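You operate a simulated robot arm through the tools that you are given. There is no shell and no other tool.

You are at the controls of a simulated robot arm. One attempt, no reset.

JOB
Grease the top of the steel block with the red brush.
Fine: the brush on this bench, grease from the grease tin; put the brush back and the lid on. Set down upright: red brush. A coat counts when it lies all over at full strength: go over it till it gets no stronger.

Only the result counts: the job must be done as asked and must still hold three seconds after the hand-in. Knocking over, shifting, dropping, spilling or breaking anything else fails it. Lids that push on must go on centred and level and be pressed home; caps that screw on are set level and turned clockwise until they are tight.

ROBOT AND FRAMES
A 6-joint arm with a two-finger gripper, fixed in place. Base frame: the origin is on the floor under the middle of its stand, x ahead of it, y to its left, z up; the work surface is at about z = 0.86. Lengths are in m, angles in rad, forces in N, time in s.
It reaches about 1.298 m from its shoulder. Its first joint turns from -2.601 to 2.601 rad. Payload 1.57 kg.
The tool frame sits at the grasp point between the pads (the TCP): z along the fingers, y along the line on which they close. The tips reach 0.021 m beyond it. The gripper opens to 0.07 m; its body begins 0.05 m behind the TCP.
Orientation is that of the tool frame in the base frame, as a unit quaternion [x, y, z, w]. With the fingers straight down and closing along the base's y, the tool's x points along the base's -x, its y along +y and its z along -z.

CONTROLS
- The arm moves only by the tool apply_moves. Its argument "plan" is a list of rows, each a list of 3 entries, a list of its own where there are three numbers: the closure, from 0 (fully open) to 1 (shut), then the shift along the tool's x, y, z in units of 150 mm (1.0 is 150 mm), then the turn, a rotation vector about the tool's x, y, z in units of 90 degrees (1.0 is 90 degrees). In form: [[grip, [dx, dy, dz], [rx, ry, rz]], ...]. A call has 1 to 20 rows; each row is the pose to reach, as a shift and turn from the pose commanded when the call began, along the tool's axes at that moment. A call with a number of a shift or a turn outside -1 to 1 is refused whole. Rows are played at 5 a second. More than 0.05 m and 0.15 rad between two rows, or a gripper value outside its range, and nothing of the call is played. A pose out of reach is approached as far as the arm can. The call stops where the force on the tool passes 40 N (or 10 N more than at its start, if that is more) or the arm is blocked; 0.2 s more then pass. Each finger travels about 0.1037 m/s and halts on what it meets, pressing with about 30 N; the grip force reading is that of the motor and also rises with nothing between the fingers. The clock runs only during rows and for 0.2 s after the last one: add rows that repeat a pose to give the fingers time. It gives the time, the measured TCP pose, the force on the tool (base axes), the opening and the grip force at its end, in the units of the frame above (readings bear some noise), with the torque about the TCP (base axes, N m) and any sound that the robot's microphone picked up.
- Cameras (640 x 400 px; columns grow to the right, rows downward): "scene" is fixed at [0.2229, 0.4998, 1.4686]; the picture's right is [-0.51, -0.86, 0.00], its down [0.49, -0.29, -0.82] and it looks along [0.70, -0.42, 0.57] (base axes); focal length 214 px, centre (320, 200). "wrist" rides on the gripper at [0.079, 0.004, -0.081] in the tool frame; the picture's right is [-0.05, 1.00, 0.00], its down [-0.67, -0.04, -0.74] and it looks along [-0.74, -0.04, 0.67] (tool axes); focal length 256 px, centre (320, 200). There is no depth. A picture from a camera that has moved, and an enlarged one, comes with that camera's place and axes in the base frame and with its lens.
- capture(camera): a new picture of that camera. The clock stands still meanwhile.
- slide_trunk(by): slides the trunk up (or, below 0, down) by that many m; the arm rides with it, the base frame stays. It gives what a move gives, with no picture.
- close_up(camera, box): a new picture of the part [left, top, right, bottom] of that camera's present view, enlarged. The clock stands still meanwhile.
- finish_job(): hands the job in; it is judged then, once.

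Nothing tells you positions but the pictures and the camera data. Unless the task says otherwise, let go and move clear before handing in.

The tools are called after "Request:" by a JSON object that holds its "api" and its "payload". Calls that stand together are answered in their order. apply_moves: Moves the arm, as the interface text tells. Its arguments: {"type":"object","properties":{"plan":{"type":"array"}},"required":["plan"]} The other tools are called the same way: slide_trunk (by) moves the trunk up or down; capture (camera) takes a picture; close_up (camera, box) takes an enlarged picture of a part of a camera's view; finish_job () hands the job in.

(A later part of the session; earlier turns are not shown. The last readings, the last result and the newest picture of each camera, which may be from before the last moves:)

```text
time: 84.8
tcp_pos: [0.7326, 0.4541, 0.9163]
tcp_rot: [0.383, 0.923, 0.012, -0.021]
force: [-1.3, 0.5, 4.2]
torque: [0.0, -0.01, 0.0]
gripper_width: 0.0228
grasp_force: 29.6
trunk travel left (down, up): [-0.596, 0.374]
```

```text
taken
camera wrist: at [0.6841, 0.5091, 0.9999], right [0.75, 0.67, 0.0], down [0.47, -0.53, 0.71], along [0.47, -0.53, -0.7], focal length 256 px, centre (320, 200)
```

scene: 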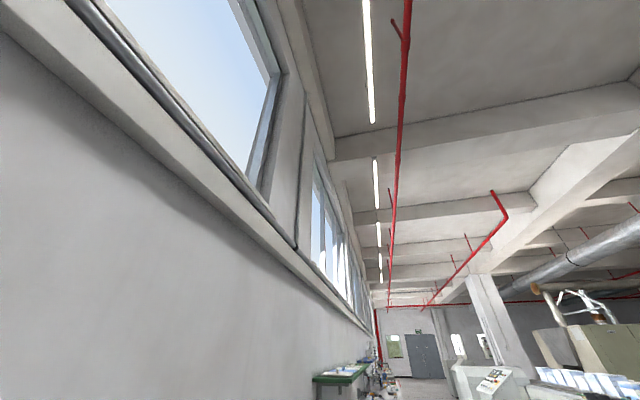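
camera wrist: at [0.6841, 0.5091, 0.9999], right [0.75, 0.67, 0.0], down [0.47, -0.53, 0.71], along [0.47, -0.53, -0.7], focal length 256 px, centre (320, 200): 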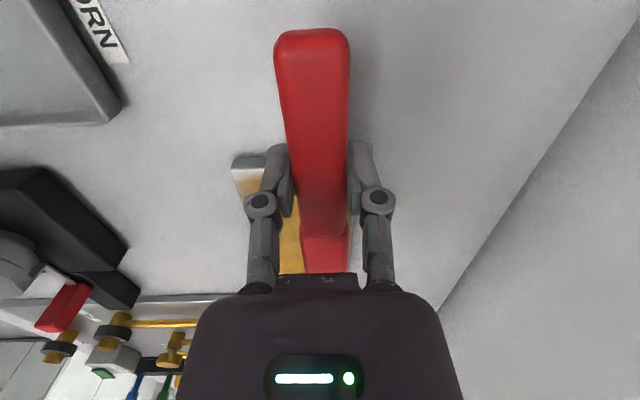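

Continuing with full-length lanes at this contact height.

Request:
{"api": "apply_moves", "payload": {"plan": [[0.8, [-0.2, 0, -0.01], [0, 0, 0]], [0.8, [-0.4, 0, -0.02], [0, 0, 0]], [0.8, [-0.61, 0, -0.031], [0, 0, 0]], [0.8, [-0.61, 0.107, -0.031], [0, 0, 0]], [0.8, [-0.4, 0.107, -0.02], [0, 0, 0]], [0.8, [-0.2, 0.107, -0.01], [0, 0, 0]], [0.8, [0, 0.107, 0], [0, 0, 0]], [0.8, [0.2, 0.107, 0.01], [0, 0, 0]], [0.8, [0.2, 0, 0.01], [0, 0, 0]], [0.8, [0.2, -0.12, 0.01], [0, 0, 0]], [0.8, [0, -0.12, 0], [0, 0, 0]], [0.8, [-0.2, -0.12, -0.01], [0, 0, 0]], [0.8, [-0.4, -0.12, -0.02], [0, 0, 0]], [0.8, [-0.61, -0.12, -0.031], [0, 0, 0]], [0.8, [-0.61, -0.24, -0.031], [0, 0, 0]], [0.8, [-0.4, -0.24, -0.02], [0, 0, 0]], [0.8, [-0.2, -0.24, -0.01], [0, 0, 0]], [0.8, [0, -0.24, 0], [0, 0, 0]], [0.8, [0.2, -0.24, 0.01], [0, 0, 0]], [0.8, [0.2, -0.24, 0.01], [0, 0, 0]]]}}

```text
time: 89.0
tcp_pos: [0.6841, 0.4488, 0.9156]
tcp_rot: [0.384, 0.923, 0.011, -0.023]
force: [0.3, 0.4, 1.9]
torque: [-0.04, 0.0, 0.01]
gripper_width: 0.0226
grasp_force: 29.9
trunk travel left (down, up): [-0.596, 0.374]
```

Request:
{"api": "apply_moves", "payload": {"plan": [[0.8, [0, -0.06, 0], [0, 0, 0]], [0.8, [0, -0.12, 0], [0, 0, 0]], [0.8, [-0.2, -0.12, -0.01], [0, 0, 0]], [0.8, [-0.4, -0.12, -0.02], [0, 0, 0]], [0.8, [-0.6, -0.12, -0.03], [0, 0, 0]], [0.8, [-0.8, -0.12, -0.04], [0, 0, 0]], [0.8, [-0.6, -0.12, -0.03], [0, 0, 0]], [0.8, [-0.4, -0.12, -0.02], [0, 0, 0]], [0.8, [-0.2, -0.12, -0.01], [0, 0, 0]], [0.8, [0, -0.12, 0], [0, 0, 0]], [0.8, [0.03, -0.12, 0.0015], [0, 0, 0]], [0.8, [0.03, 0, 0.0015], [0, 0, 0]], [0.8, [0.03, 0.12, 0.0015], [0, 0, 0]], [0.8, [0.03, 0.24, 0.0015], [0, 0, 0]], [0.8, [0.03, 0.35, 0.0015], [0, 0, 0]], [0.8, [0, 0.24, 0], [0, 0, 0]], [0.8, [0, 0.12, 0], [0, 0, 0]], [0.8, [0, 0, 0], [0, 0, 0]]]}}

Request:
{"api": "slide_trunk", "payload": {"by": 0.06}}

```text
time: 92.8
tcp_pos: [0.6863, 0.4488, 0.9153]
tcp_rot: [0.385, 0.923, 0.01, -0.022]
force: [-1.1, -0.6, 2.0]
torque: [-0.14, 0.0, -0.11]
gripper_width: 0.0227
grasp_force: 30.4
trunk travel left (down, up): [-0.596, 0.374]
```

```text
time: 93.8
tcp_pos: [0.6874, 0.4495, 0.9749]
tcp_rot: [0.383, 0.923, 0.011, -0.022]
force: [0.4, 0.3, -0.6]
torque: [0.0, 0.05, 0.0]
gripper_width: 0.0227
grasp_force: 30.3
trunk travel left (down, up): [-0.656, 0.314]
```

Raised. I'll back off sideways to view the block.

Request:
{"api": "apply_moves", "payload": {"plan": [[0.8, [0.07, -0.22, 0.0035], [0, 0, 0]], [0.8, [0.14, -0.44, 0.007], [0, 0, 0]], [0.8, [0.2, -0.66, 0.01], [0, 0, 0]], [0.8, [0.2, -0.72, 0.01], [0, 0, 0]], [0.8, [0.2, -0.72, 0.01], [0, 0, 0]]]}}

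Request:
{"api": "capture", "payload": {"camera": "wrist"}}

Request:
{"api": "close_up", "payload": {"camera": "wrist", "box": [380, 140, 508, 250]}}

```text
time: 95.0
tcp_pos: [0.59, 0.3948, 0.9746]
tcp_rot: [0.383, 0.923, 0.012, -0.022]
force: [0.5, 0.4, -1.3]
torque: [0.04, 0.07, 0.0]
gripper_width: 0.0229
grasp_force: 30.1
trunk travel left (down, up): [-0.656, 0.314]
```

```text
taken
camera wrist: at [0.5405, 0.45, 1.0594], right [0.75, 0.67, 0.0], down [0.47, -0.53, 0.71], along [0.47, -0.53, -0.7], focal length 256 px, centre (320, 200)
```

wrist: 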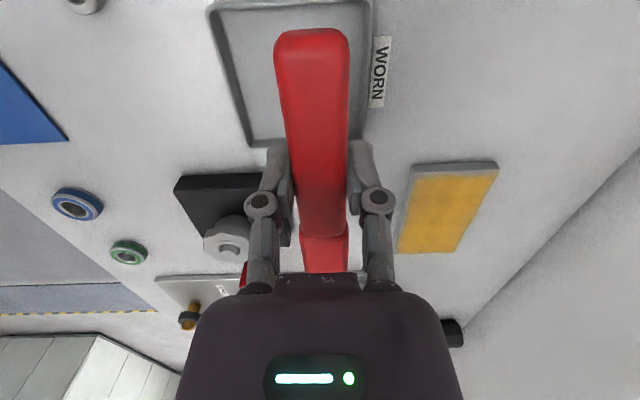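

```text
3.64 times, centred on (444, 195) of wrist
camera zoom: at [0.5405, 0.45, 1.0594], right [0.75, 0.67, 0.0], down [0.47, -0.53, 0.71], along [0.47, -0.53, -0.7], focal length 931 px, centre (-131, 218)
```

zoom: 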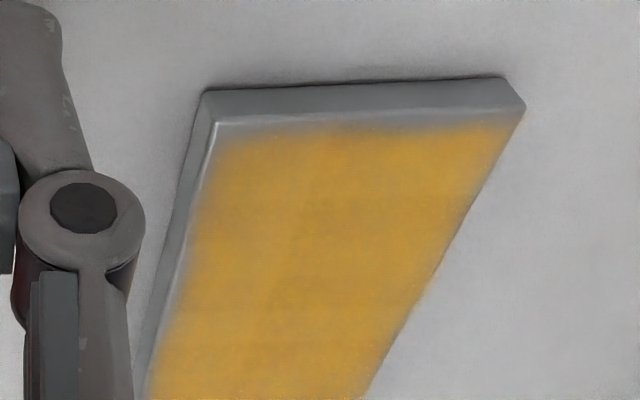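

Coverage improved; slivers remain at the near end (5–8 mm) and along both long edges (2–3 mm). I'll return and make passes further out over those edges.

Request:
{"api": "apply_moves", "payload": {"plan": [[0.8, [-0.05, 0.2, -0.0025], [0, 0, 0]], [0.8, [-0.1, 0.4, -0.005], [0, 0, 0]], [0.8, [-0.15, 0.6, -0.0075], [0, 0, 0]], [0.8, [-0.2, 0.72, -0.01], [0, 0, 0]], [0.8, [-0.2, 0.72, -0.01], [0, 0, 0]]]}}

Request:
{"api": "slide_trunk", "payload": {"by": -0.059}}

```text
time: 96.2
tcp_pos: [0.6871, 0.447, 0.9748]
tcp_rot: [0.384, 0.923, 0.012, -0.022]
force: [-0.9, 0.1, -1.1]
torque: [0.05, 0.02, -0.01]
gripper_width: 0.0226
grasp_force: 29.6
trunk travel left (down, up): [-0.656, 0.314]
```

```text
time: 97.2
tcp_pos: [0.6872, 0.4485, 0.9158]
tcp_rot: [0.383, 0.924, 0.011, -0.023]
force: [0.8, -0.1, -1.5]
torque: [0.05, 0.06, 0.02]
gripper_width: 0.0228
grasp_force: 29.9
trunk travel left (down, up): [-0.597, 0.373]
```

Request:
{"api": "slide_trunk", "payload": {"by": -0.0012}}

```text
time: 97.7
tcp_pos: [0.6872, 0.4473, 0.9155]
tcp_rot: [0.383, 0.923, 0.012, -0.021]
force: [0.4, 1.2, 1.7]
torque: [-0.08, -0.03, 0.03]
gripper_width: 0.0229
grasp_force: 30.4
trunk travel left (down, up): [-0.596, 0.374]
```

Request:
{"api": "slide_trunk", "payload": {"by": -0.0006}}

```text
time: 98.2
tcp_pos: [0.6872, 0.4483, 0.9141]
tcp_rot: [0.383, 0.923, 0.012, -0.022]
force: [2.4, 0.3, 8.8]
torque: [-0.36, -0.36, 0.12]
gripper_width: 0.0226
grasp_force: 30.0
trunk travel left (down, up): [-0.595, 0.375]
```

Good contact. Sweeping the near end further out.

Request:
{"api": "apply_moves", "payload": {"plan": [[0.8, [0.08, 0, 0.004], [0, 0, 0]], [0.8, [0.08, -0.1, 0.004], [0, 0, 0]], [0.8, [0.08, -0.16, 0.004], [0, 0, 0]], [0.8, [0.04, -0.16, 0.002], [0, 0, 0]], [0.8, [0.04, -0.05, 0.002], [0, 0, 0]], [0.8, [0.08, 0, 0.004], [0, 0, 0]], [0.8, [0.08, 0.12, 0.004], [0, 0, 0]], [0.8, [0.08, 0.24, 0.004], [0, 0, 0]], [0.8, [0.08, 0.34, 0.004], [0, 0, 0]], [0.8, [0.08, 0.39, 0.004], [0, 0, 0]], [0.8, [0.04, 0.39, 0.002], [0, 0, 0]], [0.8, [0.04, 0.25, 0.002], [0, 0, 0]], [0.8, [0.04, 0.12, 0.002], [0, 0, 0]], [0.8, [0.04, 0, 0.002], [0, 0, 0]], [0.8, [0.08, -0.1, 0.004], [0, 0, 0]], [0.8, [0.08, -0.16, 0.004], [0, 0, 0]], [0.8, [0.08, 0, 0.004], [0, 0, 0]], [0.8, [0.08, 0.12, 0.004], [0, 0, 0]], [0.8, [0.04, 0.0, 0.002], [0, 0, 0]], [0.8, [0, 0, 0], [0, 0, 0]]]}}

```text
time: 102.4
tcp_pos: [0.6854, 0.4459, 0.9155]
tcp_rot: [0.384, 0.923, 0.012, -0.023]
force: [-2.2, 1.5, 3.2]
torque: [-0.09, 0.01, 0.0]
gripper_width: 0.0227
grasp_force: 30.8
trunk travel left (down, up): [-0.595, 0.375]
```

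Now the perimeter: -v edge, far end, +v edge.

Request:
{"api": "apply_moves", "payload": {"plan": [[0.8, [0, -0.08, 0], [0, 0, 0]], [0.8, [0.03, -0.16, 0.0015], [0, 0, 0]], [0.8, [-0.2, -0.16, -0.01], [0, 0, 0]], [0.8, [-0.4, -0.16, -0.02], [0, 0, 0]], [0.8, [-0.6, -0.16, -0.03], [0, 0, 0]], [0.8, [-0.8, -0.16, -0.04], [0, 0, 0]], [0.8, [-0.86, -0.16, -0.043], [0, 0, 0]], [0.8, [-0.86, -0.05, -0.043], [0, 0, 0]], [0.8, [-0.86, 0.06, -0.043], [0, 0, 0]], [0.8, [-0.86, 0.17, -0.043], [0, 0, 0]], [0.8, [-0.86, 0.28, -0.043], [0, 0, 0]], [0.8, [-0.86, 0.39, -0.043], [0, 0, 0]], [0.8, [-0.65, 0.39, -0.0325], [0, 0, 0]], [0.8, [-0.45, 0.39, -0.0225], [0, 0, 0]], [0.8, [-0.25, 0.39, -0.0125], [0, 0, 0]], [0.8, [-0.05, 0.39, -0.0025], [0, 0, 0]], [0.8, [0.05, 0.39, 0.0025], [0, 0, 0]], [0.8, [0.05, 0.25, 0.0025], [0, 0, 0]], [0.8, [0.05, 0.12, 0.0025], [0, 0, 0]], [0.8, [0, 0, 0], [0, 0, 0]]]}}

Request:
{"api": "slide_trunk", "payload": {"by": 0.06}}

```text
time: 106.6
tcp_pos: [0.6868, 0.447, 0.9135]
tcp_rot: [0.384, 0.923, 0.012, -0.021]
force: [-1.3, -1.2, 1.6]
torque: [-0.09, -0.03, -0.06]
gripper_width: 0.0227
grasp_force: 30.1
trunk travel left (down, up): [-0.595, 0.375]
```

```text
time: 107.6
tcp_pos: [0.688, 0.4479, 0.9745]
tcp_rot: [0.384, 0.923, 0.011, -0.021]
force: [0.5, -0.1, -1.4]
torque: [0.06, 0.05, 0.02]
gripper_width: 0.0228
grasp_force: 30.1
trunk travel left (down, up): [-0.655, 0.315]
```

Request:
{"api": "apply_moves", "payload": {"plan": [[0.8, [0.08, -0.25, 0.004], [0, 0, 0]], [0.8, [0.16, -0.5, 0.008], [0, 0, 0]], [0.8, [0.24, -0.75, 0.012], [0, 0, 0]], [0.8, [0.3, -0.85, 0.015], [0, 0, 0]], [0.8, [0.3, -0.85, 0.015], [0, 0, 0]]]}}

Request:
{"api": "capture", "payload": {"camera": "wrist"}}

Request:
{"api": "close_up", "payload": {"camera": "wrist", "box": [385, 160, 513, 260]}}

```text
time: 108.8
tcp_pos: [0.5652, 0.3922, 0.9738]
tcp_rot: [0.383, 0.924, 0.012, -0.022]
force: [-0.4, 0.6, -0.8]
torque: [0.0, 0.03, -0.04]
gripper_width: 0.0227
grasp_force: 29.5
trunk travel left (down, up): [-0.655, 0.315]
```

```text
taken
camera wrist: at [0.5166, 0.4475, 1.0586], right [0.75, 0.67, 0.0], down [0.47, -0.53, 0.71], along [0.47, -0.53, -0.7], focal length 256 px, centre (320, 200)
```

wrist: 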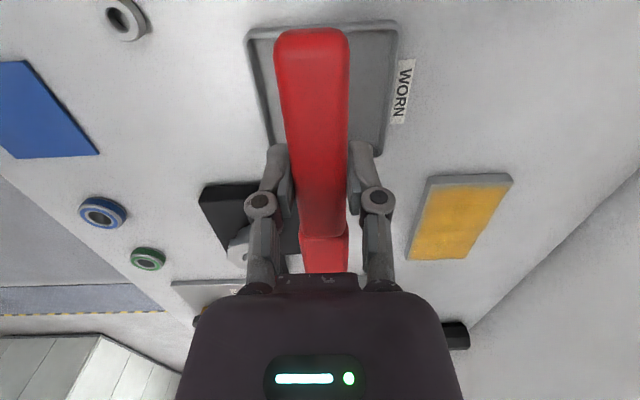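

```text
4.00 times, centred on (449, 210) of wrist
camera zoom: at [0.5166, 0.4475, 1.0586], right [0.75, 0.67, 0.0], down [0.47, -0.53, 0.71], along [0.47, -0.53, -0.7], focal length 1024 px, centre (-196, 160)
```

zoom: 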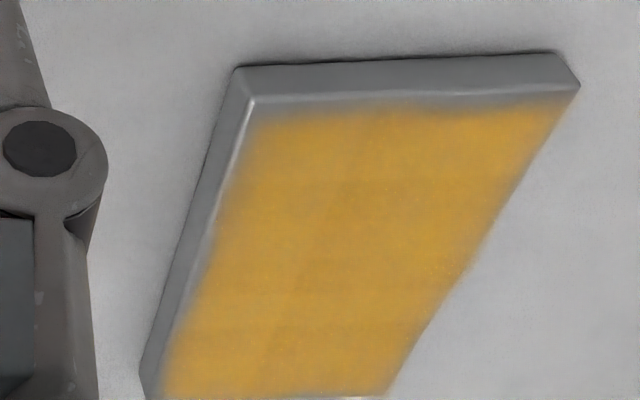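

Much better, but the -v edge and near edge still show a faint 3–4 mm fade, and the contact force had dropped off on the last lanes. I'll re-dip and then redo the edges while checking force.

Request:
{"api": "apply_moves", "payload": {"plan": [[0.8, [0, 0.27, 0], [0, 0, 0]], [0.8, [0, 0.54, 0], [0, 0, 0]], [0.8, [0.1, 0.8, 0.005], [0, 0, 0]], [0.8, [0.4, 0.8, 0.02], [0, 0, 0]], [0.8, [0.7, 0.8, 0.035], [0, 0, 0]], [0.8, [1.0, 0.8, 0.05], [0, 0, 0]], [0.8, [1.0, 0.8, 0.05], [0, 0, 0]]]}}

Request:
{"api": "apply_moves", "payload": {"plan": [[0.8, [0.06, 0, 0.003], [0, 0, 0]], [0.8, [0.06, 0, 0.003], [0, 0, 0]]]}}

Request:
{"api": "slide_trunk", "payload": {"by": -0.046}}

```text
time: 110.4
tcp_pos: [0.544, 0.5829, 0.9735]
tcp_rot: [0.384, 0.923, 0.013, -0.022]
force: [-0.1, -0.3, -1.2]
torque: [0.02, 0.04, 0.01]
gripper_width: 0.0227
grasp_force: 30.2
trunk travel left (down, up): [-0.655, 0.315]
```

```text
time: 111.0
tcp_pos: [0.5378, 0.5874, 0.9741]
tcp_rot: [0.383, 0.923, 0.012, -0.021]
force: [0.1, 0.5, -0.1]
torque: [0.0, 0.05, -0.02]
gripper_width: 0.0225
grasp_force: 30.1
trunk travel left (down, up): [-0.655, 0.315]
```

```text
time: 111.9
tcp_pos: [0.5367, 0.5886, 0.9287]
tcp_rot: [0.384, 0.923, 0.012, -0.022]
force: [0.4, -0.1, -0.7]
torque: [0.05, 0.04, -0.01]
gripper_width: 0.0228
grasp_force: 30.2
trunk travel left (down, up): [-0.609, 0.361]
```

Request:
{"api": "slide_trunk", "payload": {"by": -0.0015}}

```text
time: 112.4
tcp_pos: [0.539, 0.5885, 0.9279]
tcp_rot: [0.383, 0.923, 0.012, -0.021]
force: [-0.6, 0.4, -1.6]
torque: [0.02, 0.02, 0.0]
gripper_width: 0.0228
grasp_force: 30.3
trunk travel left (down, up): [-0.608, 0.362]
```

Request:
{"api": "slide_trunk", "payload": {"by": -0.001}}

```text
time: 112.9
tcp_pos: [0.5384, 0.5877, 0.9262]
tcp_rot: [0.383, 0.923, 0.012, -0.022]
force: [1.6, 1.8, 6.3]
torque: [-0.12, -0.13, 0.06]
gripper_width: 0.023
grasp_force: 29.7
trunk travel left (down, up): [-0.607, 0.363]
```

Request:
{"api": "apply_moves", "payload": {"plan": [[0.8, [0.03, 0.03, 0.0015], [0, 0, 0]], [0.8, [0, 0.05, 0], [0, 0, 0]], [0.8, [-0.03, 0, -0.0015], [0, 0, 0]], [0.8, [0, -0.05, 0], [0, 0, 0]], [0.8, [0, 0, 0], [0, 0, 0]]]}}

Request:
{"api": "slide_trunk", "payload": {"by": 0.048}}

Request:
{"api": "apply_moves", "payload": {"plan": [[0.8, [-0.25, 0.02, -0.0125], [0, 0, 0]], [0.8, [-0.5, 0.04, -0.025], [0, 0, 0]], [0.8, [-0.75, 0.06, -0.0375], [0, 0, 0]], [0.8, [-0.9, 0.08, -0.045], [0, 0, 0]], [0.8, [-0.9, 0.08, -0.045], [0, 0, 0]]]}}

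Request:
{"api": "apply_moves", "payload": {"plan": [[0.8, [-0.25, 0.02, -0.0125], [0, 0, 0]], [0.8, [-0.5, 0.04, -0.025], [0, 0, 0]], [0.8, [-0.75, 0.06, -0.0375], [0, 0, 0]], [0.8, [-0.9, 0.08, -0.045], [0, 0, 0]], [0.8, [-0.9, 0.08, -0.045], [0, 0, 0]]]}}

Request:
{"api": "capture", "payload": {"camera": "wrist"}}

```text
time: 114.1
tcp_pos: [0.5389, 0.5886, 0.9253]
tcp_rot: [0.384, 0.923, 0.01, -0.022]
force: [-1.0, -0.9, 3.9]
torque: [-0.18, -0.03, -0.09]
gripper_width: 0.0229
grasp_force: 29.7
trunk travel left (down, up): [-0.607, 0.363]
```

```text
time: 115.0
tcp_pos: [0.5396, 0.5884, 0.9724]
tcp_rot: [0.384, 0.923, 0.012, -0.021]
force: [0.5, 0.2, -0.8]
torque: [0.03, 0.02, 0.0]
gripper_width: 0.0225
grasp_force: 29.9
trunk travel left (down, up): [-0.655, 0.315]
```

```text
time: 116.2
tcp_pos: [0.6408, 0.5003, 0.9738]
tcp_rot: [0.384, 0.923, 0.011, -0.022]
force: [0.6, 0.1, -1.5]
torque: [0.05, 0.07, 0.0]
gripper_width: 0.023
grasp_force: 30.1
trunk travel left (down, up): [-0.655, 0.315]
```

```text
time: 117.4
tcp_pos: [0.7453, 0.4143, 0.9733]
tcp_rot: [0.384, 0.923, 0.011, -0.021]
force: [0.3, 0.0, -1.9]
torque: [0.03, 0.03, -0.02]
gripper_width: 0.0228
grasp_force: 30.2
trunk travel left (down, up): [-0.655, 0.315]
```

```text
taken
camera wrist: at [0.6972, 0.4697, 1.0582], right [0.75, 0.67, 0.0], down [0.47, -0.53, 0.71], along [0.47, -0.53, -0.7], focal length 256 px, centre (320, 200)
```

wrist: 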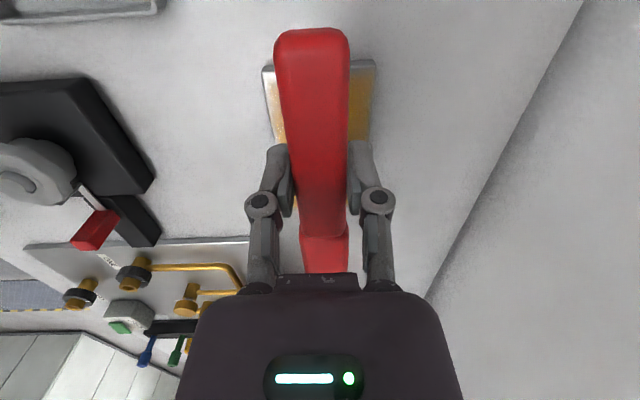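

Request:
{"api": "close_up", "payload": {"camera": "wrist", "box": [240, 40, 400, 140]}}

Request:
{"api": "slide_trunk", "payload": {"by": -0.0575}}

```text
4.00 times, centred on (320, 90) of wrist
camera zoom: at [0.6972, 0.4697, 1.0582], right [0.75, 0.67, 0.0], down [0.47, -0.53, 0.71], along [0.47, -0.53, -0.7], focal length 1024 px, centre (320, 640)
```

zoom: 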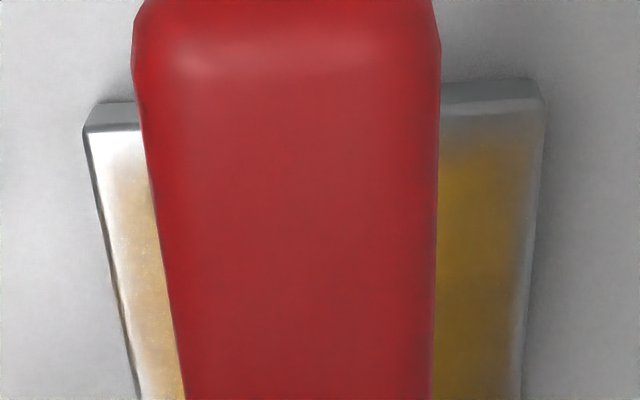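

```text
time: 118.4
tcp_pos: [0.7456, 0.4138, 0.9166]
tcp_rot: [0.383, 0.923, 0.013, -0.021]
force: [-0.6, -0.3, -2.0]
torque: [0.04, 0.04, -0.02]
gripper_width: 0.0228
grasp_force: 29.8
trunk travel left (down, up): [-0.597, 0.373]
```

Both long edges show the same faint fade as before regardless of extra passes, so it may partly be how the film tapers. I'll do one more thorough, force-monitored pass to be sure. First find contact.

Request:
{"api": "slide_trunk", "payload": {"by": -0.0015}}

```text
time: 118.9
tcp_pos: [0.7461, 0.4138, 0.9155]
tcp_rot: [0.384, 0.923, 0.012, -0.022]
force: [-0.1, -0.3, 0.0]
torque: [0.0, 0.06, 0.02]
gripper_width: 0.0225
grasp_force: 30.2
trunk travel left (down, up): [-0.596, 0.374]
```

Request:
{"api": "slide_trunk", "payload": {"by": -0.0007}}

```text
time: 119.4
tcp_pos: [0.7461, 0.4156, 0.9141]
tcp_rot: [0.383, 0.923, 0.012, -0.022]
force: [2.5, 1.9, 9.2]
torque: [-0.21, -0.2, 0.1]
gripper_width: 0.0229
grasp_force: 29.9
trunk travel left (down, up): [-0.595, 0.375]
```

Request:
{"api": "apply_moves", "payload": {"plan": [[0.8, [0, 0, 0], [0, 0.006, 0]], [0.8, [0, 0, 0], [0, 0.006, 0]]]}}

```text
time: 120.0
tcp_pos: [0.7458, 0.4133, 0.9157]
tcp_rot: [0.384, 0.923, 0.014, -0.025]
force: [4.0, 2.2, 12.0]
torque: [-0.35, -0.34, 0.16]
gripper_width: 0.0228
grasp_force: 30.3
trunk travel left (down, up): [-0.595, 0.375]
```

Request:
{"api": "apply_moves", "payload": {"plan": [[0.8, [0, 0, 0], [0, 0.004, 0]], [0.8, [0, 0, 0], [0, 0.004, 0]]]}}

Request:
{"api": "slide_trunk", "payload": {"by": 0.0005}}

```text
time: 120.6
tcp_pos: [0.7457, 0.4144, 0.916]
tcp_rot: [0.383, 0.923, 0.014, -0.029]
force: [5.3, 2.7, 13.7]
torque: [-0.41, -0.45, 0.2]
gripper_width: 0.0227
grasp_force: 30.6
trunk travel left (down, up): [-0.595, 0.375]
```

```text
time: 121.1
tcp_pos: [0.7457, 0.4137, 0.9149]
tcp_rot: [0.384, 0.923, 0.016, -0.03]
force: [1.6, 0.9, 6.7]
torque: [-0.17, -0.19, 0.07]
gripper_width: 0.0229
grasp_force: 30.2
trunk travel left (down, up): [-0.596, 0.374]
```

Light even contact. Moving to the near end and checking force there.

Request:
{"api": "apply_moves", "payload": {"plan": [[0.8, [0.15, 0, 0.01], [0, 0, 0]], [0.8, [0.3, 0, 0.02], [0, 0, 0]], [0.8, [0.46, 0, 0.03], [0, 0, 0]], [0.8, [0.46, 0, 0.03], [0, 0, 0]]]}}

```text
time: 122.1
tcp_pos: [0.696, 0.4618, 0.9147]
tcp_rot: [0.384, 0.923, 0.015, -0.029]
force: [-1.5, 1.7, 1.5]
torque: [-0.04, 0.03, -0.07]
gripper_width: 0.0225
grasp_force: 29.8
trunk travel left (down, up): [-0.596, 0.374]
```

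Request:
{"api": "slide_trunk", "payload": {"by": -0.0005}}

Request:
{"api": "apply_moves", "payload": {"plan": [[0.8, [0.04, -0.1, 0.0026], [0, 0, 0]], [0.8, [0.04, -0.2, 0.0026], [0, 0, 0]], [0.8, [0.04, -0.27, 0.0026], [0, 0, 0]], [0.8, [0, -0.27, 0], [0, 0, 0]], [0.8, [0.04, -0.27, 0.0026], [0, 0, 0]], [0.8, [0.04, -0.15, 0.0026], [0, 0, 0]], [0.8, [0.04, 0, 0.0026], [0, 0, 0]], [0.8, [0.04, 0.13, 0.0026], [0, 0, 0]], [0.8, [0.04, 0.26, 0.0026], [0, 0, 0]], [0.8, [0, 0.26, 0], [0, 0, 0]], [0.8, [0.04, 0.26, 0.0026], [0, 0, 0]], [0.8, [0.04, 0.13, 0.0026], [0, 0, 0]], [0.8, [0.04, 0.0, 0.0026], [0, 0, 0]], [0.8, [0.04, -0.13, 0.0026], [0, 0, 0]], [0.8, [0.04, -0.26, 0.0026], [0, 0, 0]], [0.8, [0.0, -0.26, 0], [0, 0, 0]]]}}

```text
time: 122.6
tcp_pos: [0.6958, 0.4613, 0.9139]
tcp_rot: [0.383, 0.923, 0.015, -0.029]
force: [-1.6, 2.7, 6.7]
torque: [-0.21, -0.2, 0.04]
gripper_width: 0.0227
grasp_force: 29.9
trunk travel left (down, up): [-0.595, 0.375]
```

```text
time: 126.0
tcp_pos: [0.6691, 0.432, 0.9142]
tcp_rot: [0.384, 0.923, 0.014, -0.03]
force: [-1.7, 0.9, 2.4]
torque: [-0.09, -0.04, -0.02]
gripper_width: 0.0225
grasp_force: 30.1
trunk travel left (down, up): [-0.595, 0.375]
```

Request:
{"api": "slide_trunk", "payload": {"by": -0.0004}}

Request:
{"api": "apply_moves", "payload": {"plan": [[0.8, [-0.12, 0, -0.008], [0, 0, 0]], [0.8, [-0.24, 0, -0.016], [0, 0, 0]], [0.8, [-0.36, 0, -0.024], [0, 0, 0]], [0.8, [-0.48, 0, -0.032], [0, 0, 0]], [0.8, [-0.48, 0, -0.032], [0, 0, 0]]]}}

```text
time: 126.5
tcp_pos: [0.6686, 0.4342, 0.9151]
tcp_rot: [0.383, 0.923, 0.015, -0.029]
force: [-1.0, 1.0, 6.1]
torque: [-0.19, -0.21, -0.07]
gripper_width: 0.0229
grasp_force: 30.0
trunk travel left (down, up): [-0.595, 0.375]
```

```text
time: 127.7
tcp_pos: [0.7189, 0.3835, 0.9143]
tcp_rot: [0.384, 0.923, 0.015, -0.028]
force: [-2.0, 2.4, 8.4]
torque: [-0.06, -0.14, 0.0]
gripper_width: 0.0229
grasp_force: 30.4
trunk travel left (down, up): [-0.595, 0.375]
```

Good contact along this edge (~9 N). Continuing: far end sweep, then the +v edge.

Request:
{"api": "apply_moves", "payload": {"plan": [[0.8, [-0.14, 0, -0.009], [0, 0, 0]], [0.8, [-0.28, 0, -0.018], [0, 0, 0]], [0.8, [-0.41, 0, -0.027], [0, 0, 0]], [0.8, [-0.41, 0.1, -0.027], [0, 0, 0]], [0.8, [-0.41, 0.2, -0.027], [0, 0, 0]], [0.8, [-0.41, 0.3, -0.027], [0, 0, 0]], [0.8, [-0.41, 0.4, -0.027], [0, 0, 0]], [0.8, [-0.41, 0.5, -0.027], [0, 0, 0]], [0.8, [-0.28, 0.5, -0.018], [0, 0, 0]], [0.8, [-0.14, 0.5, -0.009], [0, 0, 0]], [0.8, [0, 0.5, 0], [0, 0, 0]], [0.8, [0.14, 0.5, 0.009], [0, 0, 0]], [0.8, [0.28, 0.5, 0.018], [0, 0, 0]], [0.8, [0.42, 0.5, 0.028], [0, 0, 0]], [0.8, [0.52, 0.5, 0.034], [0, 0, 0]], [0.8, [0.52, 0.4, 0.034], [0, 0, 0]], [0.8, [0.42, 0.4, 0.028], [0, 0, 0]], [0.8, [0.28, 0.4, 0.018], [0, 0, 0]], [0.8, [0.14, 0.4, 0.009], [0, 0, 0]], [0.8, [0, 0.4, 0], [0, 0, 0]]]}}

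```text
time: 131.9
tcp_pos: [0.7636, 0.4234, 0.9138]
tcp_rot: [0.383, 0.923, 0.014, -0.029]
force: [-0.9, 1.0, 5.7]
torque: [-0.13, -0.08, -0.01]
gripper_width: 0.0225
grasp_force: 29.9
trunk travel left (down, up): [-0.595, 0.375]
```

Request:
{"api": "apply_moves", "payload": {"plan": [[0.8, [-0.2, 0, -0.013], [0, 0, 0]], [0.8, [-0.4, 0, -0.026], [0, 0, 0]], [0.8, [-0.4, -0.1, -0.026], [0, 0, 0]], [0.8, [-0.2, -0.1, -0.013], [0, 0, 0]], [0.8, [0, -0.1, 0], [0, 0, 0]], [0.8, [0.25, -0.1, 0.016], [0, 0, 0]], [0.8, [0.5, -0.1, 0.033], [0, 0, 0]], [0.8, [0.5, -0.19, 0.033], [0, 0, 0]], [0.8, [0.25, -0.19, 0.016], [0, 0, 0]], [0.8, [0, -0.19, 0], [0, 0, 0]], [0.8, [-0.2, -0.19, -0.013], [0, 0, 0]], [0.8, [-0.4, -0.19, -0.026], [0, 0, 0]], [0.8, [-0.4, -0.28, -0.026], [0, 0, 0]], [0.8, [-0.2, -0.28, -0.013], [0, 0, 0]], [0.8, [0, -0.28, 0], [0, 0, 0]], [0.8, [0.25, -0.28, 0.016], [0, 0, 0]], [0.8, [0.5, -0.28, 0.033], [0, 0, 0]], [0.8, [0.5, -0.39, 0.033], [0, 0, 0]], [0.8, [0.25, -0.39, 0.016], [0, 0, 0]], [0.8, [0, -0.39, 0], [0, 0, 0]]]}}

Request:
{"api": "slide_trunk", "payload": {"by": 0.06}}

```text
time: 136.1
tcp_pos: [0.7244, 0.3814, 0.9132]
tcp_rot: [0.384, 0.923, 0.015, -0.028]
force: [0.7, -0.5, 3.6]
torque: [-0.08, -0.09, -0.02]
gripper_width: 0.0227
grasp_force: 29.9
trunk travel left (down, up): [-0.595, 0.375]
```

```text
time: 137.1
tcp_pos: [0.7247, 0.3825, 0.9729]
tcp_rot: [0.384, 0.923, 0.015, -0.028]
force: [-0.1, 1.2, -1.2]
torque: [0.06, 0.03, 0.0]
gripper_width: 0.0225
grasp_force: 30.6
trunk travel left (down, up): [-0.655, 0.315]
```

Request:
{"api": "apply_moves", "payload": {"plan": [[0.8, [0.25, -0.1, 0.0165], [0, 0, 0]], [0.8, [0.5, -0.3, 0.033], [0, 0, 0]], [0.8, [0.7, -0.5, 0.046], [0, 0, 0]], [0.8, [0.8, -0.7, 0.053], [0, 0, 0]], [0.8, [0.8, -0.7, 0.053], [0, 0, 0]]]}}

Request:
{"api": "close_up", "payload": {"camera": "wrist", "box": [385, 150, 513, 260]}}

Request:
{"api": "capture", "payload": {"camera": "wrist"}}

```text
time: 138.3
tcp_pos: [0.5648, 0.3949, 0.9731]
tcp_rot: [0.384, 0.923, 0.015, -0.029]
force: [-0.1, -0.4, -1.6]
torque: [0.02, 0.01, -0.03]
gripper_width: 0.0229
grasp_force: 29.6
trunk travel left (down, up): [-0.655, 0.315]
```

```text
3.64 times, centred on (449, 205) of wrist
camera zoom: at [0.517, 0.4484, 1.0594], right [0.75, 0.67, 0.0], down [0.48, -0.53, 0.7], along [0.47, -0.52, -0.71], focal length 931 px, centre (-149, 182)
```

zoom: 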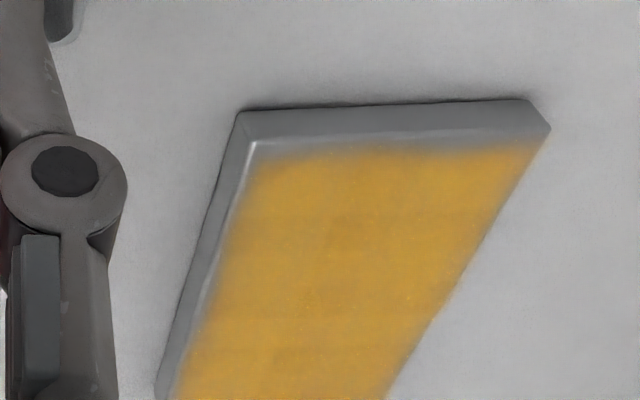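

```text
taken
camera wrist: at [0.517, 0.4484, 1.0594], right [0.75, 0.67, 0.0], down [0.48, -0.53, 0.7], along [0.47, -0.52, -0.71], focal length 256 px, centre (320, 200)
```

wrist: 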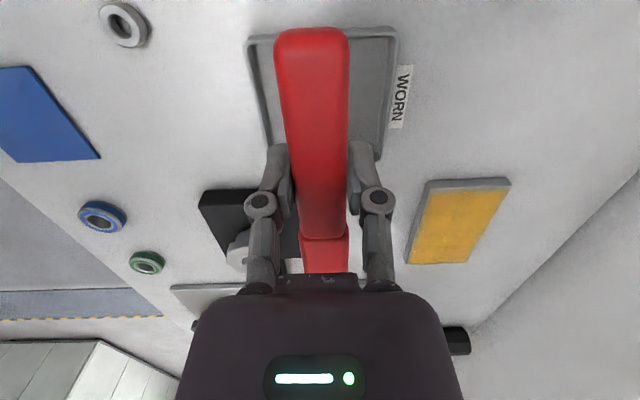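

Request:
{"api": "close_up", "payload": {"camera": "wrist", "box": [395, 170, 523, 275]}}

Request:
{"api": "close_up", "payload": {"camera": "wrist", "box": [396, 225, 476, 275]}}

Request:
{"api": "close_up", "payload": {"camera": "wrist", "box": [415, 170, 519, 235]}}

```text
3.81 times, centred on (459, 222) of wrist
camera zoom: at [0.517, 0.4484, 1.0594], right [0.75, 0.67, 0.0], down [0.48, -0.53, 0.7], along [0.47, -0.52, -0.71], focal length 975 px, centre (-210, 114)
```

zoom: 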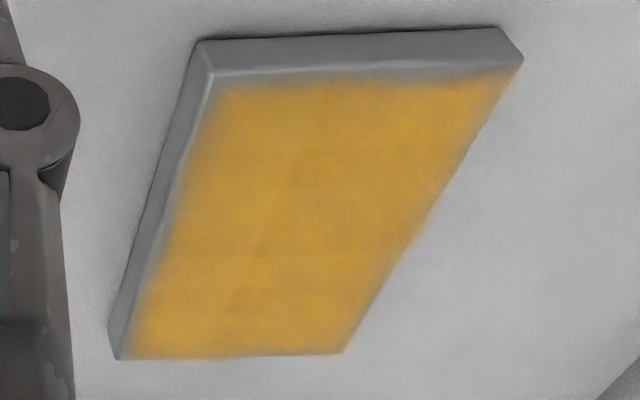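

```text
8.00 times, centred on (436, 250) of wrist
camera zoom: at [0.517, 0.4484, 1.0594], right [0.75, 0.67, 0.0], down [0.48, -0.53, 0.7], along [0.47, -0.52, -0.71], focal length 2048 px, centre (-608, -200)
```

zoom: 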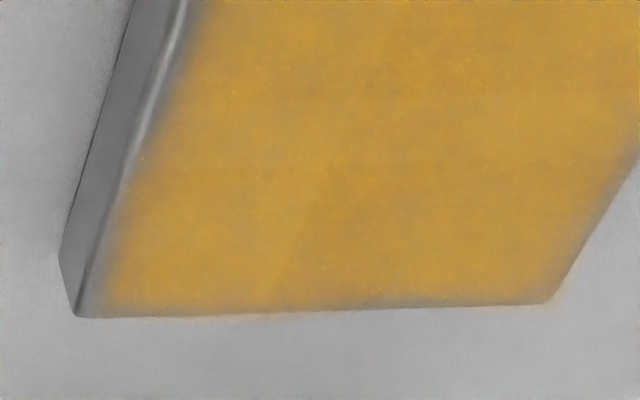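

```text
6.15 times, centred on (467, 202) of wrist
camera zoom: at [0.517, 0.4484, 1.0594], right [0.75, 0.67, 0.0], down [0.48, -0.53, 0.7], along [0.47, -0.52, -0.71], focal length 1575 px, centre (-585, 185)
```

zoom: 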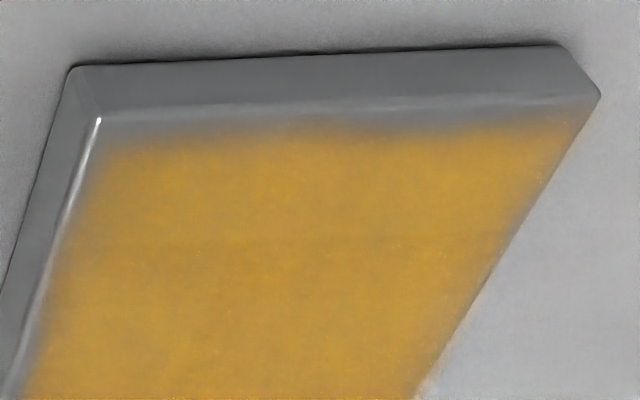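

All edges now show the same ~3 mm soft taper (far end included, which was overrun generously), while the near-left corner looks slightly weaker. I'll go back for another pass concentrating on the near end and corners.

Request:
{"api": "apply_moves", "payload": {"plan": [[0.8, [-0.1, 0.27, -0.0066], [0, 0, 0]], [0.8, [-0.2, 0.54, -0.013], [0, 0, 0]], [0.8, [-0.359, 0.807, -0.0237], [0, 0, 0]], [0.8, [-0.359, 0.807, -0.0237], [0, 0, 0]]]}}

Request:
{"api": "slide_trunk", "payload": {"by": -0.059}}

```text
time: 139.3
tcp_pos: [0.6879, 0.4396, 0.9741]
tcp_rot: [0.383, 0.923, 0.015, -0.029]
force: [-0.2, -1.1, -0.7]
torque: [0.04, 0.04, -0.01]
gripper_width: 0.0226
grasp_force: 30.2
trunk travel left (down, up): [-0.655, 0.315]
```

```text
time: 140.3
tcp_pos: [0.6883, 0.441, 0.9139]
tcp_rot: [0.382, 0.923, 0.014, -0.03]
force: [0.8, 0.0, -1.2]
torque: [0.01, 0.05, -0.01]
gripper_width: 0.0227
grasp_force: 29.8
trunk travel left (down, up): [-0.596, 0.374]
```

Request:
{"api": "slide_trunk", "payload": {"by": -0.0015}}

```text
time: 140.8
tcp_pos: [0.6878, 0.4403, 0.9141]
tcp_rot: [0.383, 0.923, 0.014, -0.029]
force: [0.0, 0.9, 5.7]
torque: [-0.19, -0.2, 0.08]
gripper_width: 0.0228
grasp_force: 30.0
trunk travel left (down, up): [-0.594, 0.376]
```

Request:
{"api": "apply_moves", "payload": {"plan": [[0.8, [0, -0.08, 0], [0, 0, 0]], [0.8, [0, -0.16, 0], [0, 0, 0]], [0.8, [0.06, -0.16, 0.004], [0, 0, 0]], [0.8, [0.11, -0.16, 0.0073], [0, 0, 0]], [0.8, [0.11, -0.08, 0.0073], [0, 0, 0]], [0.8, [0.06, -0.12, 0.004], [0, 0, 0]], [0.8, [0.11, -0.16, 0.0073], [0, 0, 0]], [0.8, [0.06, -0.16, 0.004], [0, 0, 0]], [0.8, [0, -0.16, 0], [0, 0, 0]], [0.8, [0.08, -0.12, 0.0053], [0, 0, 0]], [0.8, [0.11, -0.05, 0.0073], [0, 0, 0]], [0.8, [0.11, 0.06, 0.0073], [0, 0, 0]], [0.8, [0.11, 0.17, 0.0073], [0, 0, 0]], [0.8, [0.11, 0.28, 0.0073], [0, 0, 0]], [0.8, [0.11, 0.4, 0.0073], [0, 0, 0]], [0.8, [0.06, 0.4, 0.004], [0, 0, 0]], [0.8, [0.11, 0.34, 0.0073], [0, 0, 0]], [0.8, [0.11, 0.2, 0.0073], [0, 0, 0]], [0.8, [0.11, 0.05, 0.0073], [0, 0, 0]], [0.8, [0.05, 0, 0.0033], [0, 0, 0]]]}}

```text
time: 145.0
tcp_pos: [0.6832, 0.4469, 0.9136]
tcp_rot: [0.384, 0.923, 0.016, -0.03]
force: [0.3, 0.9, 3.1]
torque: [-0.12, -0.06, 0.01]
gripper_width: 0.0226
grasp_force: 29.8
trunk travel left (down, up): [-0.594, 0.376]
```

Request:
{"api": "slide_trunk", "payload": {"by": -0.0003}}

Request:
{"api": "apply_moves", "payload": {"plan": [[0.8, [0, -0.08, 0], [0, 0, 0]], [0.8, [0, -0.16, 0], [0, 0, 0]], [0.8, [-0.2, -0.16, -0.013], [0, 0, 0]], [0.8, [-0.4, -0.16, -0.026], [0, 0, 0]], [0.8, [-0.6, -0.16, -0.04], [0, 0, 0]], [0.8, [-0.8, -0.16, -0.053], [0, 0, 0]], [0.8, [-0.9, -0.16, -0.059], [0, 0, 0]], [0.8, [-0.9, -0.05, -0.059], [0, 0, 0]], [0.8, [-0.9, 0.06, -0.059], [0, 0, 0]], [0.8, [-0.9, 0.17, -0.059], [0, 0, 0]], [0.8, [-0.9, 0.28, -0.059], [0, 0, 0]], [0.8, [-0.9, 0.41, -0.059], [0, 0, 0]], [0.8, [-0.7, 0.41, -0.046], [0, 0, 0]], [0.8, [-0.5, 0.41, -0.033], [0, 0, 0]], [0.8, [-0.3, 0.41, -0.02], [0, 0, 0]], [0.8, [-0.1, 0.41, -0.0066], [0, 0, 0]], [0.8, [0.06, 0.41, 0.004], [0, 0, 0]], [0.8, [0.06, 0.28, 0.004], [0, 0, 0]], [0.8, [0.06, 0.14, 0.004], [0, 0, 0]], [0.8, [0, 0, 0], [0, 0, 0]]]}}

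Request:
{"api": "slide_trunk", "payload": {"by": 0.06}}

Request:
{"api": "apply_moves", "payload": {"plan": [[0.8, [0.1, -0.27, 0.0066], [0, 0, 0]], [0.8, [0.2, -0.54, 0.013], [0, 0, 0]], [0.8, [0.31, -0.81, 0.02], [0, 0, 0]], [0.8, [0.31, -0.81, 0.02], [0, 0, 0]]]}}

Request:
{"api": "capture", "payload": {"camera": "wrist"}}

Request:
{"api": "close_up", "payload": {"camera": "wrist", "box": [395, 165, 523, 275]}}

Request:
{"api": "close_up", "payload": {"camera": "wrist", "box": [415, 170, 519, 235]}}

```text
time: 145.5
tcp_pos: [0.6822, 0.4477, 0.9138]
tcp_rot: [0.383, 0.923, 0.015, -0.028]
force: [0.3, 0.2, 5.5]
torque: [-0.23, -0.19, 0.02]
gripper_width: 0.0227
grasp_force: 29.9
trunk travel left (down, up): [-0.594, 0.376]
```

```text
time: 149.7
tcp_pos: [0.6815, 0.4466, 0.9133]
tcp_rot: [0.384, 0.923, 0.013, -0.029]
force: [-0.4, -1.1, 1.7]
torque: [-0.11, -0.02, -0.06]
gripper_width: 0.0226
grasp_force: 29.8
trunk travel left (down, up): [-0.594, 0.376]
```

```text
time: 150.7
tcp_pos: [0.6829, 0.4463, 0.9728]
tcp_rot: [0.383, 0.923, 0.015, -0.03]
force: [-0.8, 0.2, -0.5]
torque: [0.03, 0.04, 0.0]
gripper_width: 0.0228
grasp_force: 30.1
trunk travel left (down, up): [-0.654, 0.316]
```

```text
time: 151.7
tcp_pos: [0.5624, 0.3945, 0.9723]
tcp_rot: [0.384, 0.923, 0.015, -0.028]
force: [-0.1, 0.4, -1.0]
torque: [0.06, 0.06, -0.01]
gripper_width: 0.0226
grasp_force: 29.9
trunk travel left (down, up): [-0.654, 0.316]
```

```text
taken
camera wrist: at [0.5153, 0.4488, 1.0586], right [0.75, 0.67, 0.0], down [0.48, -0.53, 0.7], along [0.47, -0.52, -0.71], focal length 256 px, centre (320, 200)
```

wrist: 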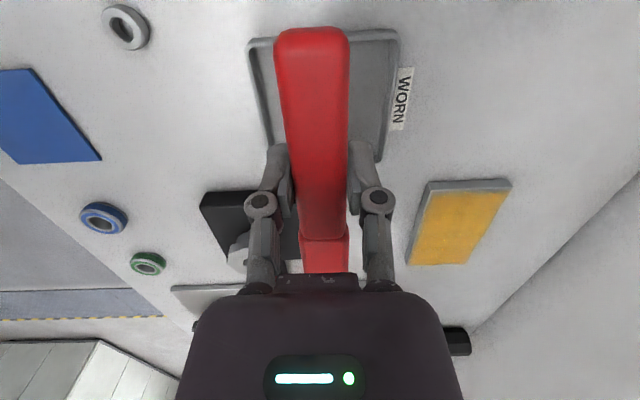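

```text
3.64 times, centred on (459, 220) of wrist
camera zoom: at [0.5153, 0.4488, 1.0586], right [0.75, 0.67, 0.0], down [0.48, -0.53, 0.7], along [0.47, -0.52, -0.71], focal length 931 px, centre (-186, 127)
```

zoom: 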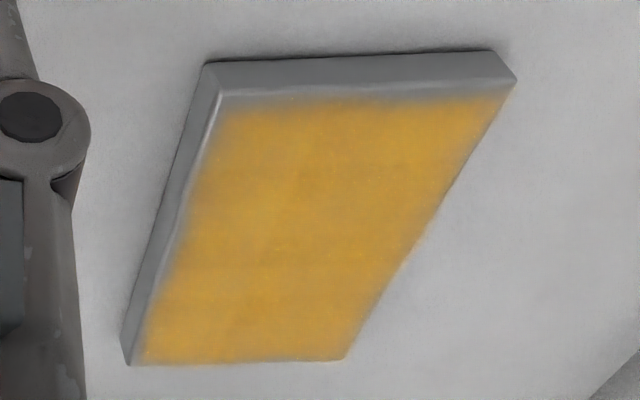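

```text
6.15 times, centred on (467, 202) of wrist
camera zoom: at [0.5153, 0.4488, 1.0586], right [0.75, 0.67, 0.0], down [0.48, -0.53, 0.7], along [0.47, -0.52, -0.71], focal length 1575 px, centre (-585, 185)
```

zoom: 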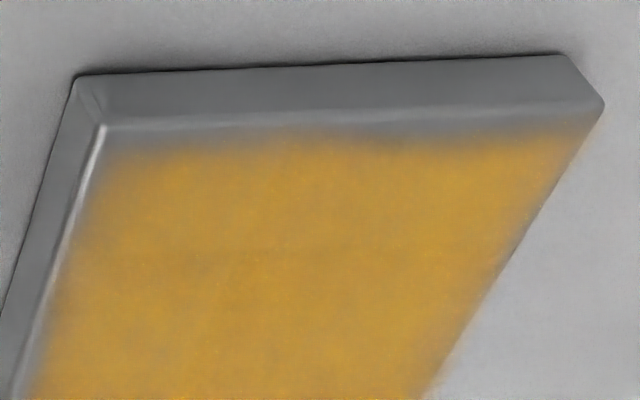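

The coat looks identical after the extra passes, which suggests it's saturated. To rule out an empty brush, I'll re-dip once more and redo the weakest-looking edges.

Request:
{"api": "apply_moves", "payload": {"plan": [[0.8, [0, 0.27, 0], [0, 0, 0]], [0.8, [0, 0.54, 0], [0, 0, 0]], [0.8, [0.1, 0.797, 0.0066], [0, 0, 0]], [0.8, [0.4, 0.797, 0.0264], [0, 0, 0]], [0.8, [0.7, 0.797, 0.046], [0, 0, 0]], [0.8, [1.0, 0.797, 0.066], [0, 0, 0]], [0.8, [1.0, 0.797, 0.066], [0, 0, 0]]]}}

Request:
{"api": "slide_trunk", "payload": {"by": -0.045}}

```text
time: 153.3
tcp_pos: [0.5417, 0.5833, 0.9739]
tcp_rot: [0.384, 0.923, 0.015, -0.03]
force: [0.2, -0.4, -1.5]
torque: [0.04, 0.03, -0.03]
gripper_width: 0.0224
grasp_force: 30.1
trunk travel left (down, up): [-0.654, 0.316]
```

```text
time: 154.2
tcp_pos: [0.5422, 0.5841, 0.929]
tcp_rot: [0.383, 0.923, 0.015, -0.029]
force: [0.0, -0.3, -1.1]
torque: [0.04, 0.06, -0.01]
gripper_width: 0.0224
grasp_force: 29.9
trunk travel left (down, up): [-0.609, 0.361]
```

Request:
{"api": "slide_trunk", "payload": {"by": -0.0025}}

```text
time: 154.7
tcp_pos: [0.5431, 0.5841, 0.9257]
tcp_rot: [0.383, 0.923, 0.014, -0.029]
force: [-0.4, -0.5, -1.7]
torque: [0.06, 0.03, -0.01]
gripper_width: 0.0228
grasp_force: 30.0
trunk travel left (down, up): [-0.606, 0.364]
```

Request:
{"api": "slide_trunk", "payload": {"by": -0.001}}

```text
time: 155.2
tcp_pos: [0.5415, 0.5842, 0.9253]
tcp_rot: [0.383, 0.923, 0.015, -0.028]
force: [2.0, 1.4, 9.4]
torque: [-0.2, -0.2, 0.09]
gripper_width: 0.0228
grasp_force: 29.9
trunk travel left (down, up): [-0.605, 0.365]
```

Request:
{"api": "apply_moves", "payload": {"plan": [[0.8, [0.03, 0.03, 0.002], [0, 0, 0]], [0.8, [0, 0.05, 0], [0, 0, 0]], [0.8, [-0.03, 0, -0.002], [0, 0, 0]], [0.8, [0, -0.05, 0], [0, 0, 0]], [0.8, [0, 0, 0], [0, 0, 0]]]}}

Request:
{"api": "slide_trunk", "payload": {"by": 0.05}}

Request:
{"api": "apply_moves", "payload": {"plan": [[0.8, [-0.25, 0.02, -0.0165], [0, 0, 0]], [0.8, [-0.5, 0.04, -0.033], [0, 0, 0]], [0.8, [-0.75, 0.05, -0.05], [0, 0, 0]], [0.8, [-1.0, 0.05, -0.066], [0, 0, 0]], [0.8, [-1.0, 0.05, -0.066], [0, 0, 0]]]}}

```text
time: 156.4
tcp_pos: [0.5407, 0.5827, 0.9262]
tcp_rot: [0.384, 0.923, 0.014, -0.03]
force: [-2.3, -2.2, 4.8]
torque: [-0.24, -0.02, -0.11]
gripper_width: 0.0231
grasp_force: 29.7
trunk travel left (down, up): [-0.605, 0.365]
```

```text
time: 157.3
tcp_pos: [0.5416, 0.5842, 0.9736]
tcp_rot: [0.384, 0.923, 0.014, -0.029]
force: [0.7, 0.7, -1.1]
torque: [0.01, 0.03, -0.01]
gripper_width: 0.0228
grasp_force: 30.2
trunk travel left (down, up): [-0.655, 0.315]
```

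```text
time: 158.5
tcp_pos: [0.6521, 0.4839, 0.9744]
tcp_rot: [0.383, 0.923, 0.015, -0.03]
force: [-0.3, 0.6, -1.3]
torque: [0.01, 0.06, 0.0]
gripper_width: 0.0229
grasp_force: 30.0
trunk travel left (down, up): [-0.655, 0.315]
```

Request:
{"api": "apply_moves", "payload": {"plan": [[0.8, [-0.2, -0.01, -0.013], [0, 0, 0]], [0.8, [-0.372, -0.025, -0.0245], [0, 0, 0]], [0.8, [-0.372, -0.025, -0.0245], [0, 0, 0]]]}}

Request:
{"api": "slide_trunk", "payload": {"by": -0.06}}

```text
time: 159.3
tcp_pos: [0.6894, 0.441, 0.9738]
tcp_rot: [0.384, 0.923, 0.015, -0.03]
force: [0.9, -0.4, -1.0]
torque: [0.04, 0.04, 0.0]
gripper_width: 0.0226
grasp_force: 29.8
trunk travel left (down, up): [-0.655, 0.315]
```

```text
time: 160.3
tcp_pos: [0.6892, 0.4411, 0.9148]
tcp_rot: [0.383, 0.923, 0.016, -0.03]
force: [0.3, 0.4, -0.2]
torque: [0.05, 0.02, 0.01]
gripper_width: 0.0229
grasp_force: 30.1
trunk travel left (down, up): [-0.595, 0.375]
```

Request:
{"api": "slide_trunk", "payload": {"by": -0.0015}}

```text
time: 160.8
tcp_pos: [0.6882, 0.4415, 0.9136]
tcp_rot: [0.383, 0.923, 0.015, -0.028]
force: [1.3, 0.8, 3.9]
torque: [-0.1, -0.08, 0.06]
gripper_width: 0.0227
grasp_force: 30.4
trunk travel left (down, up): [-0.594, 0.376]
```

Request:
{"api": "apply_moves", "payload": {"plan": [[0.8, [0, 0, 0], [0, 0.006, 0]], [0.8, [0, 0, 0], [0, 0.006, 0]]]}}

```text
time: 161.4
tcp_pos: [0.6894, 0.4414, 0.9132]
tcp_rot: [0.384, 0.923, 0.016, -0.034]
force: [3.2, 0.8, 8.8]
torque: [-0.32, -0.35, 0.15]
gripper_width: 0.0228
grasp_force: 29.7
trunk travel left (down, up): [-0.594, 0.376]
```

Even contact at ~10 N. Working the corner and near end again with the fresh load.

Request:
{"api": "apply_moves", "payload": {"plan": [[0.8, [0, -0.08, 0], [0, 0, 0]], [0.8, [0, -0.15, 0], [0, 0, 0]], [0.8, [0.06, -0.15, 0.0045], [0, 0, 0]], [0.8, [0.11, -0.15, 0.008], [0, 0, 0]], [0.8, [0.11, -0.08, 0.008], [0, 0, 0]], [0.8, [0.06, -0.12, 0.0045], [0, 0, 0]], [0.8, [0.11, -0.15, 0.008], [0, 0, 0]], [0.8, [0.06, -0.15, 0.0045], [0, 0, 0]], [0.8, [0, -0.15, 0], [0, 0, 0]], [0.8, [0.08, -0.12, 0.006], [0, 0, 0]], [0.8, [0.11, -0.05, 0.008], [0, 0, 0]], [0.8, [0.11, 0.06, 0.008], [0, 0, 0]], [0.8, [0.11, 0.17, 0.008], [0, 0, 0]], [0.8, [0.11, 0.28, 0.008], [0, 0, 0]], [0.8, [0.11, 0.4, 0.008], [0, 0, 0]], [0.8, [0.06, 0.4, 0.0045], [0, 0, 0]], [0.8, [0.11, 0.34, 0.008], [0, 0, 0]], [0.8, [0.11, 0.2, 0.008], [0, 0, 0]], [0.8, [0.11, 0.05, 0.008], [0, 0, 0]], [0.8, [0, 0, 0], [0, 0, 0]]]}}

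```text
time: 165.6
tcp_pos: [0.689, 0.4419, 0.9138]
tcp_rot: [0.384, 0.923, 0.017, -0.033]
force: [0.0, 0.0, 4.5]
torque: [-0.14, -0.09, 0.03]
gripper_width: 0.0224
grasp_force: 30.1
trunk travel left (down, up): [-0.594, 0.376]
```

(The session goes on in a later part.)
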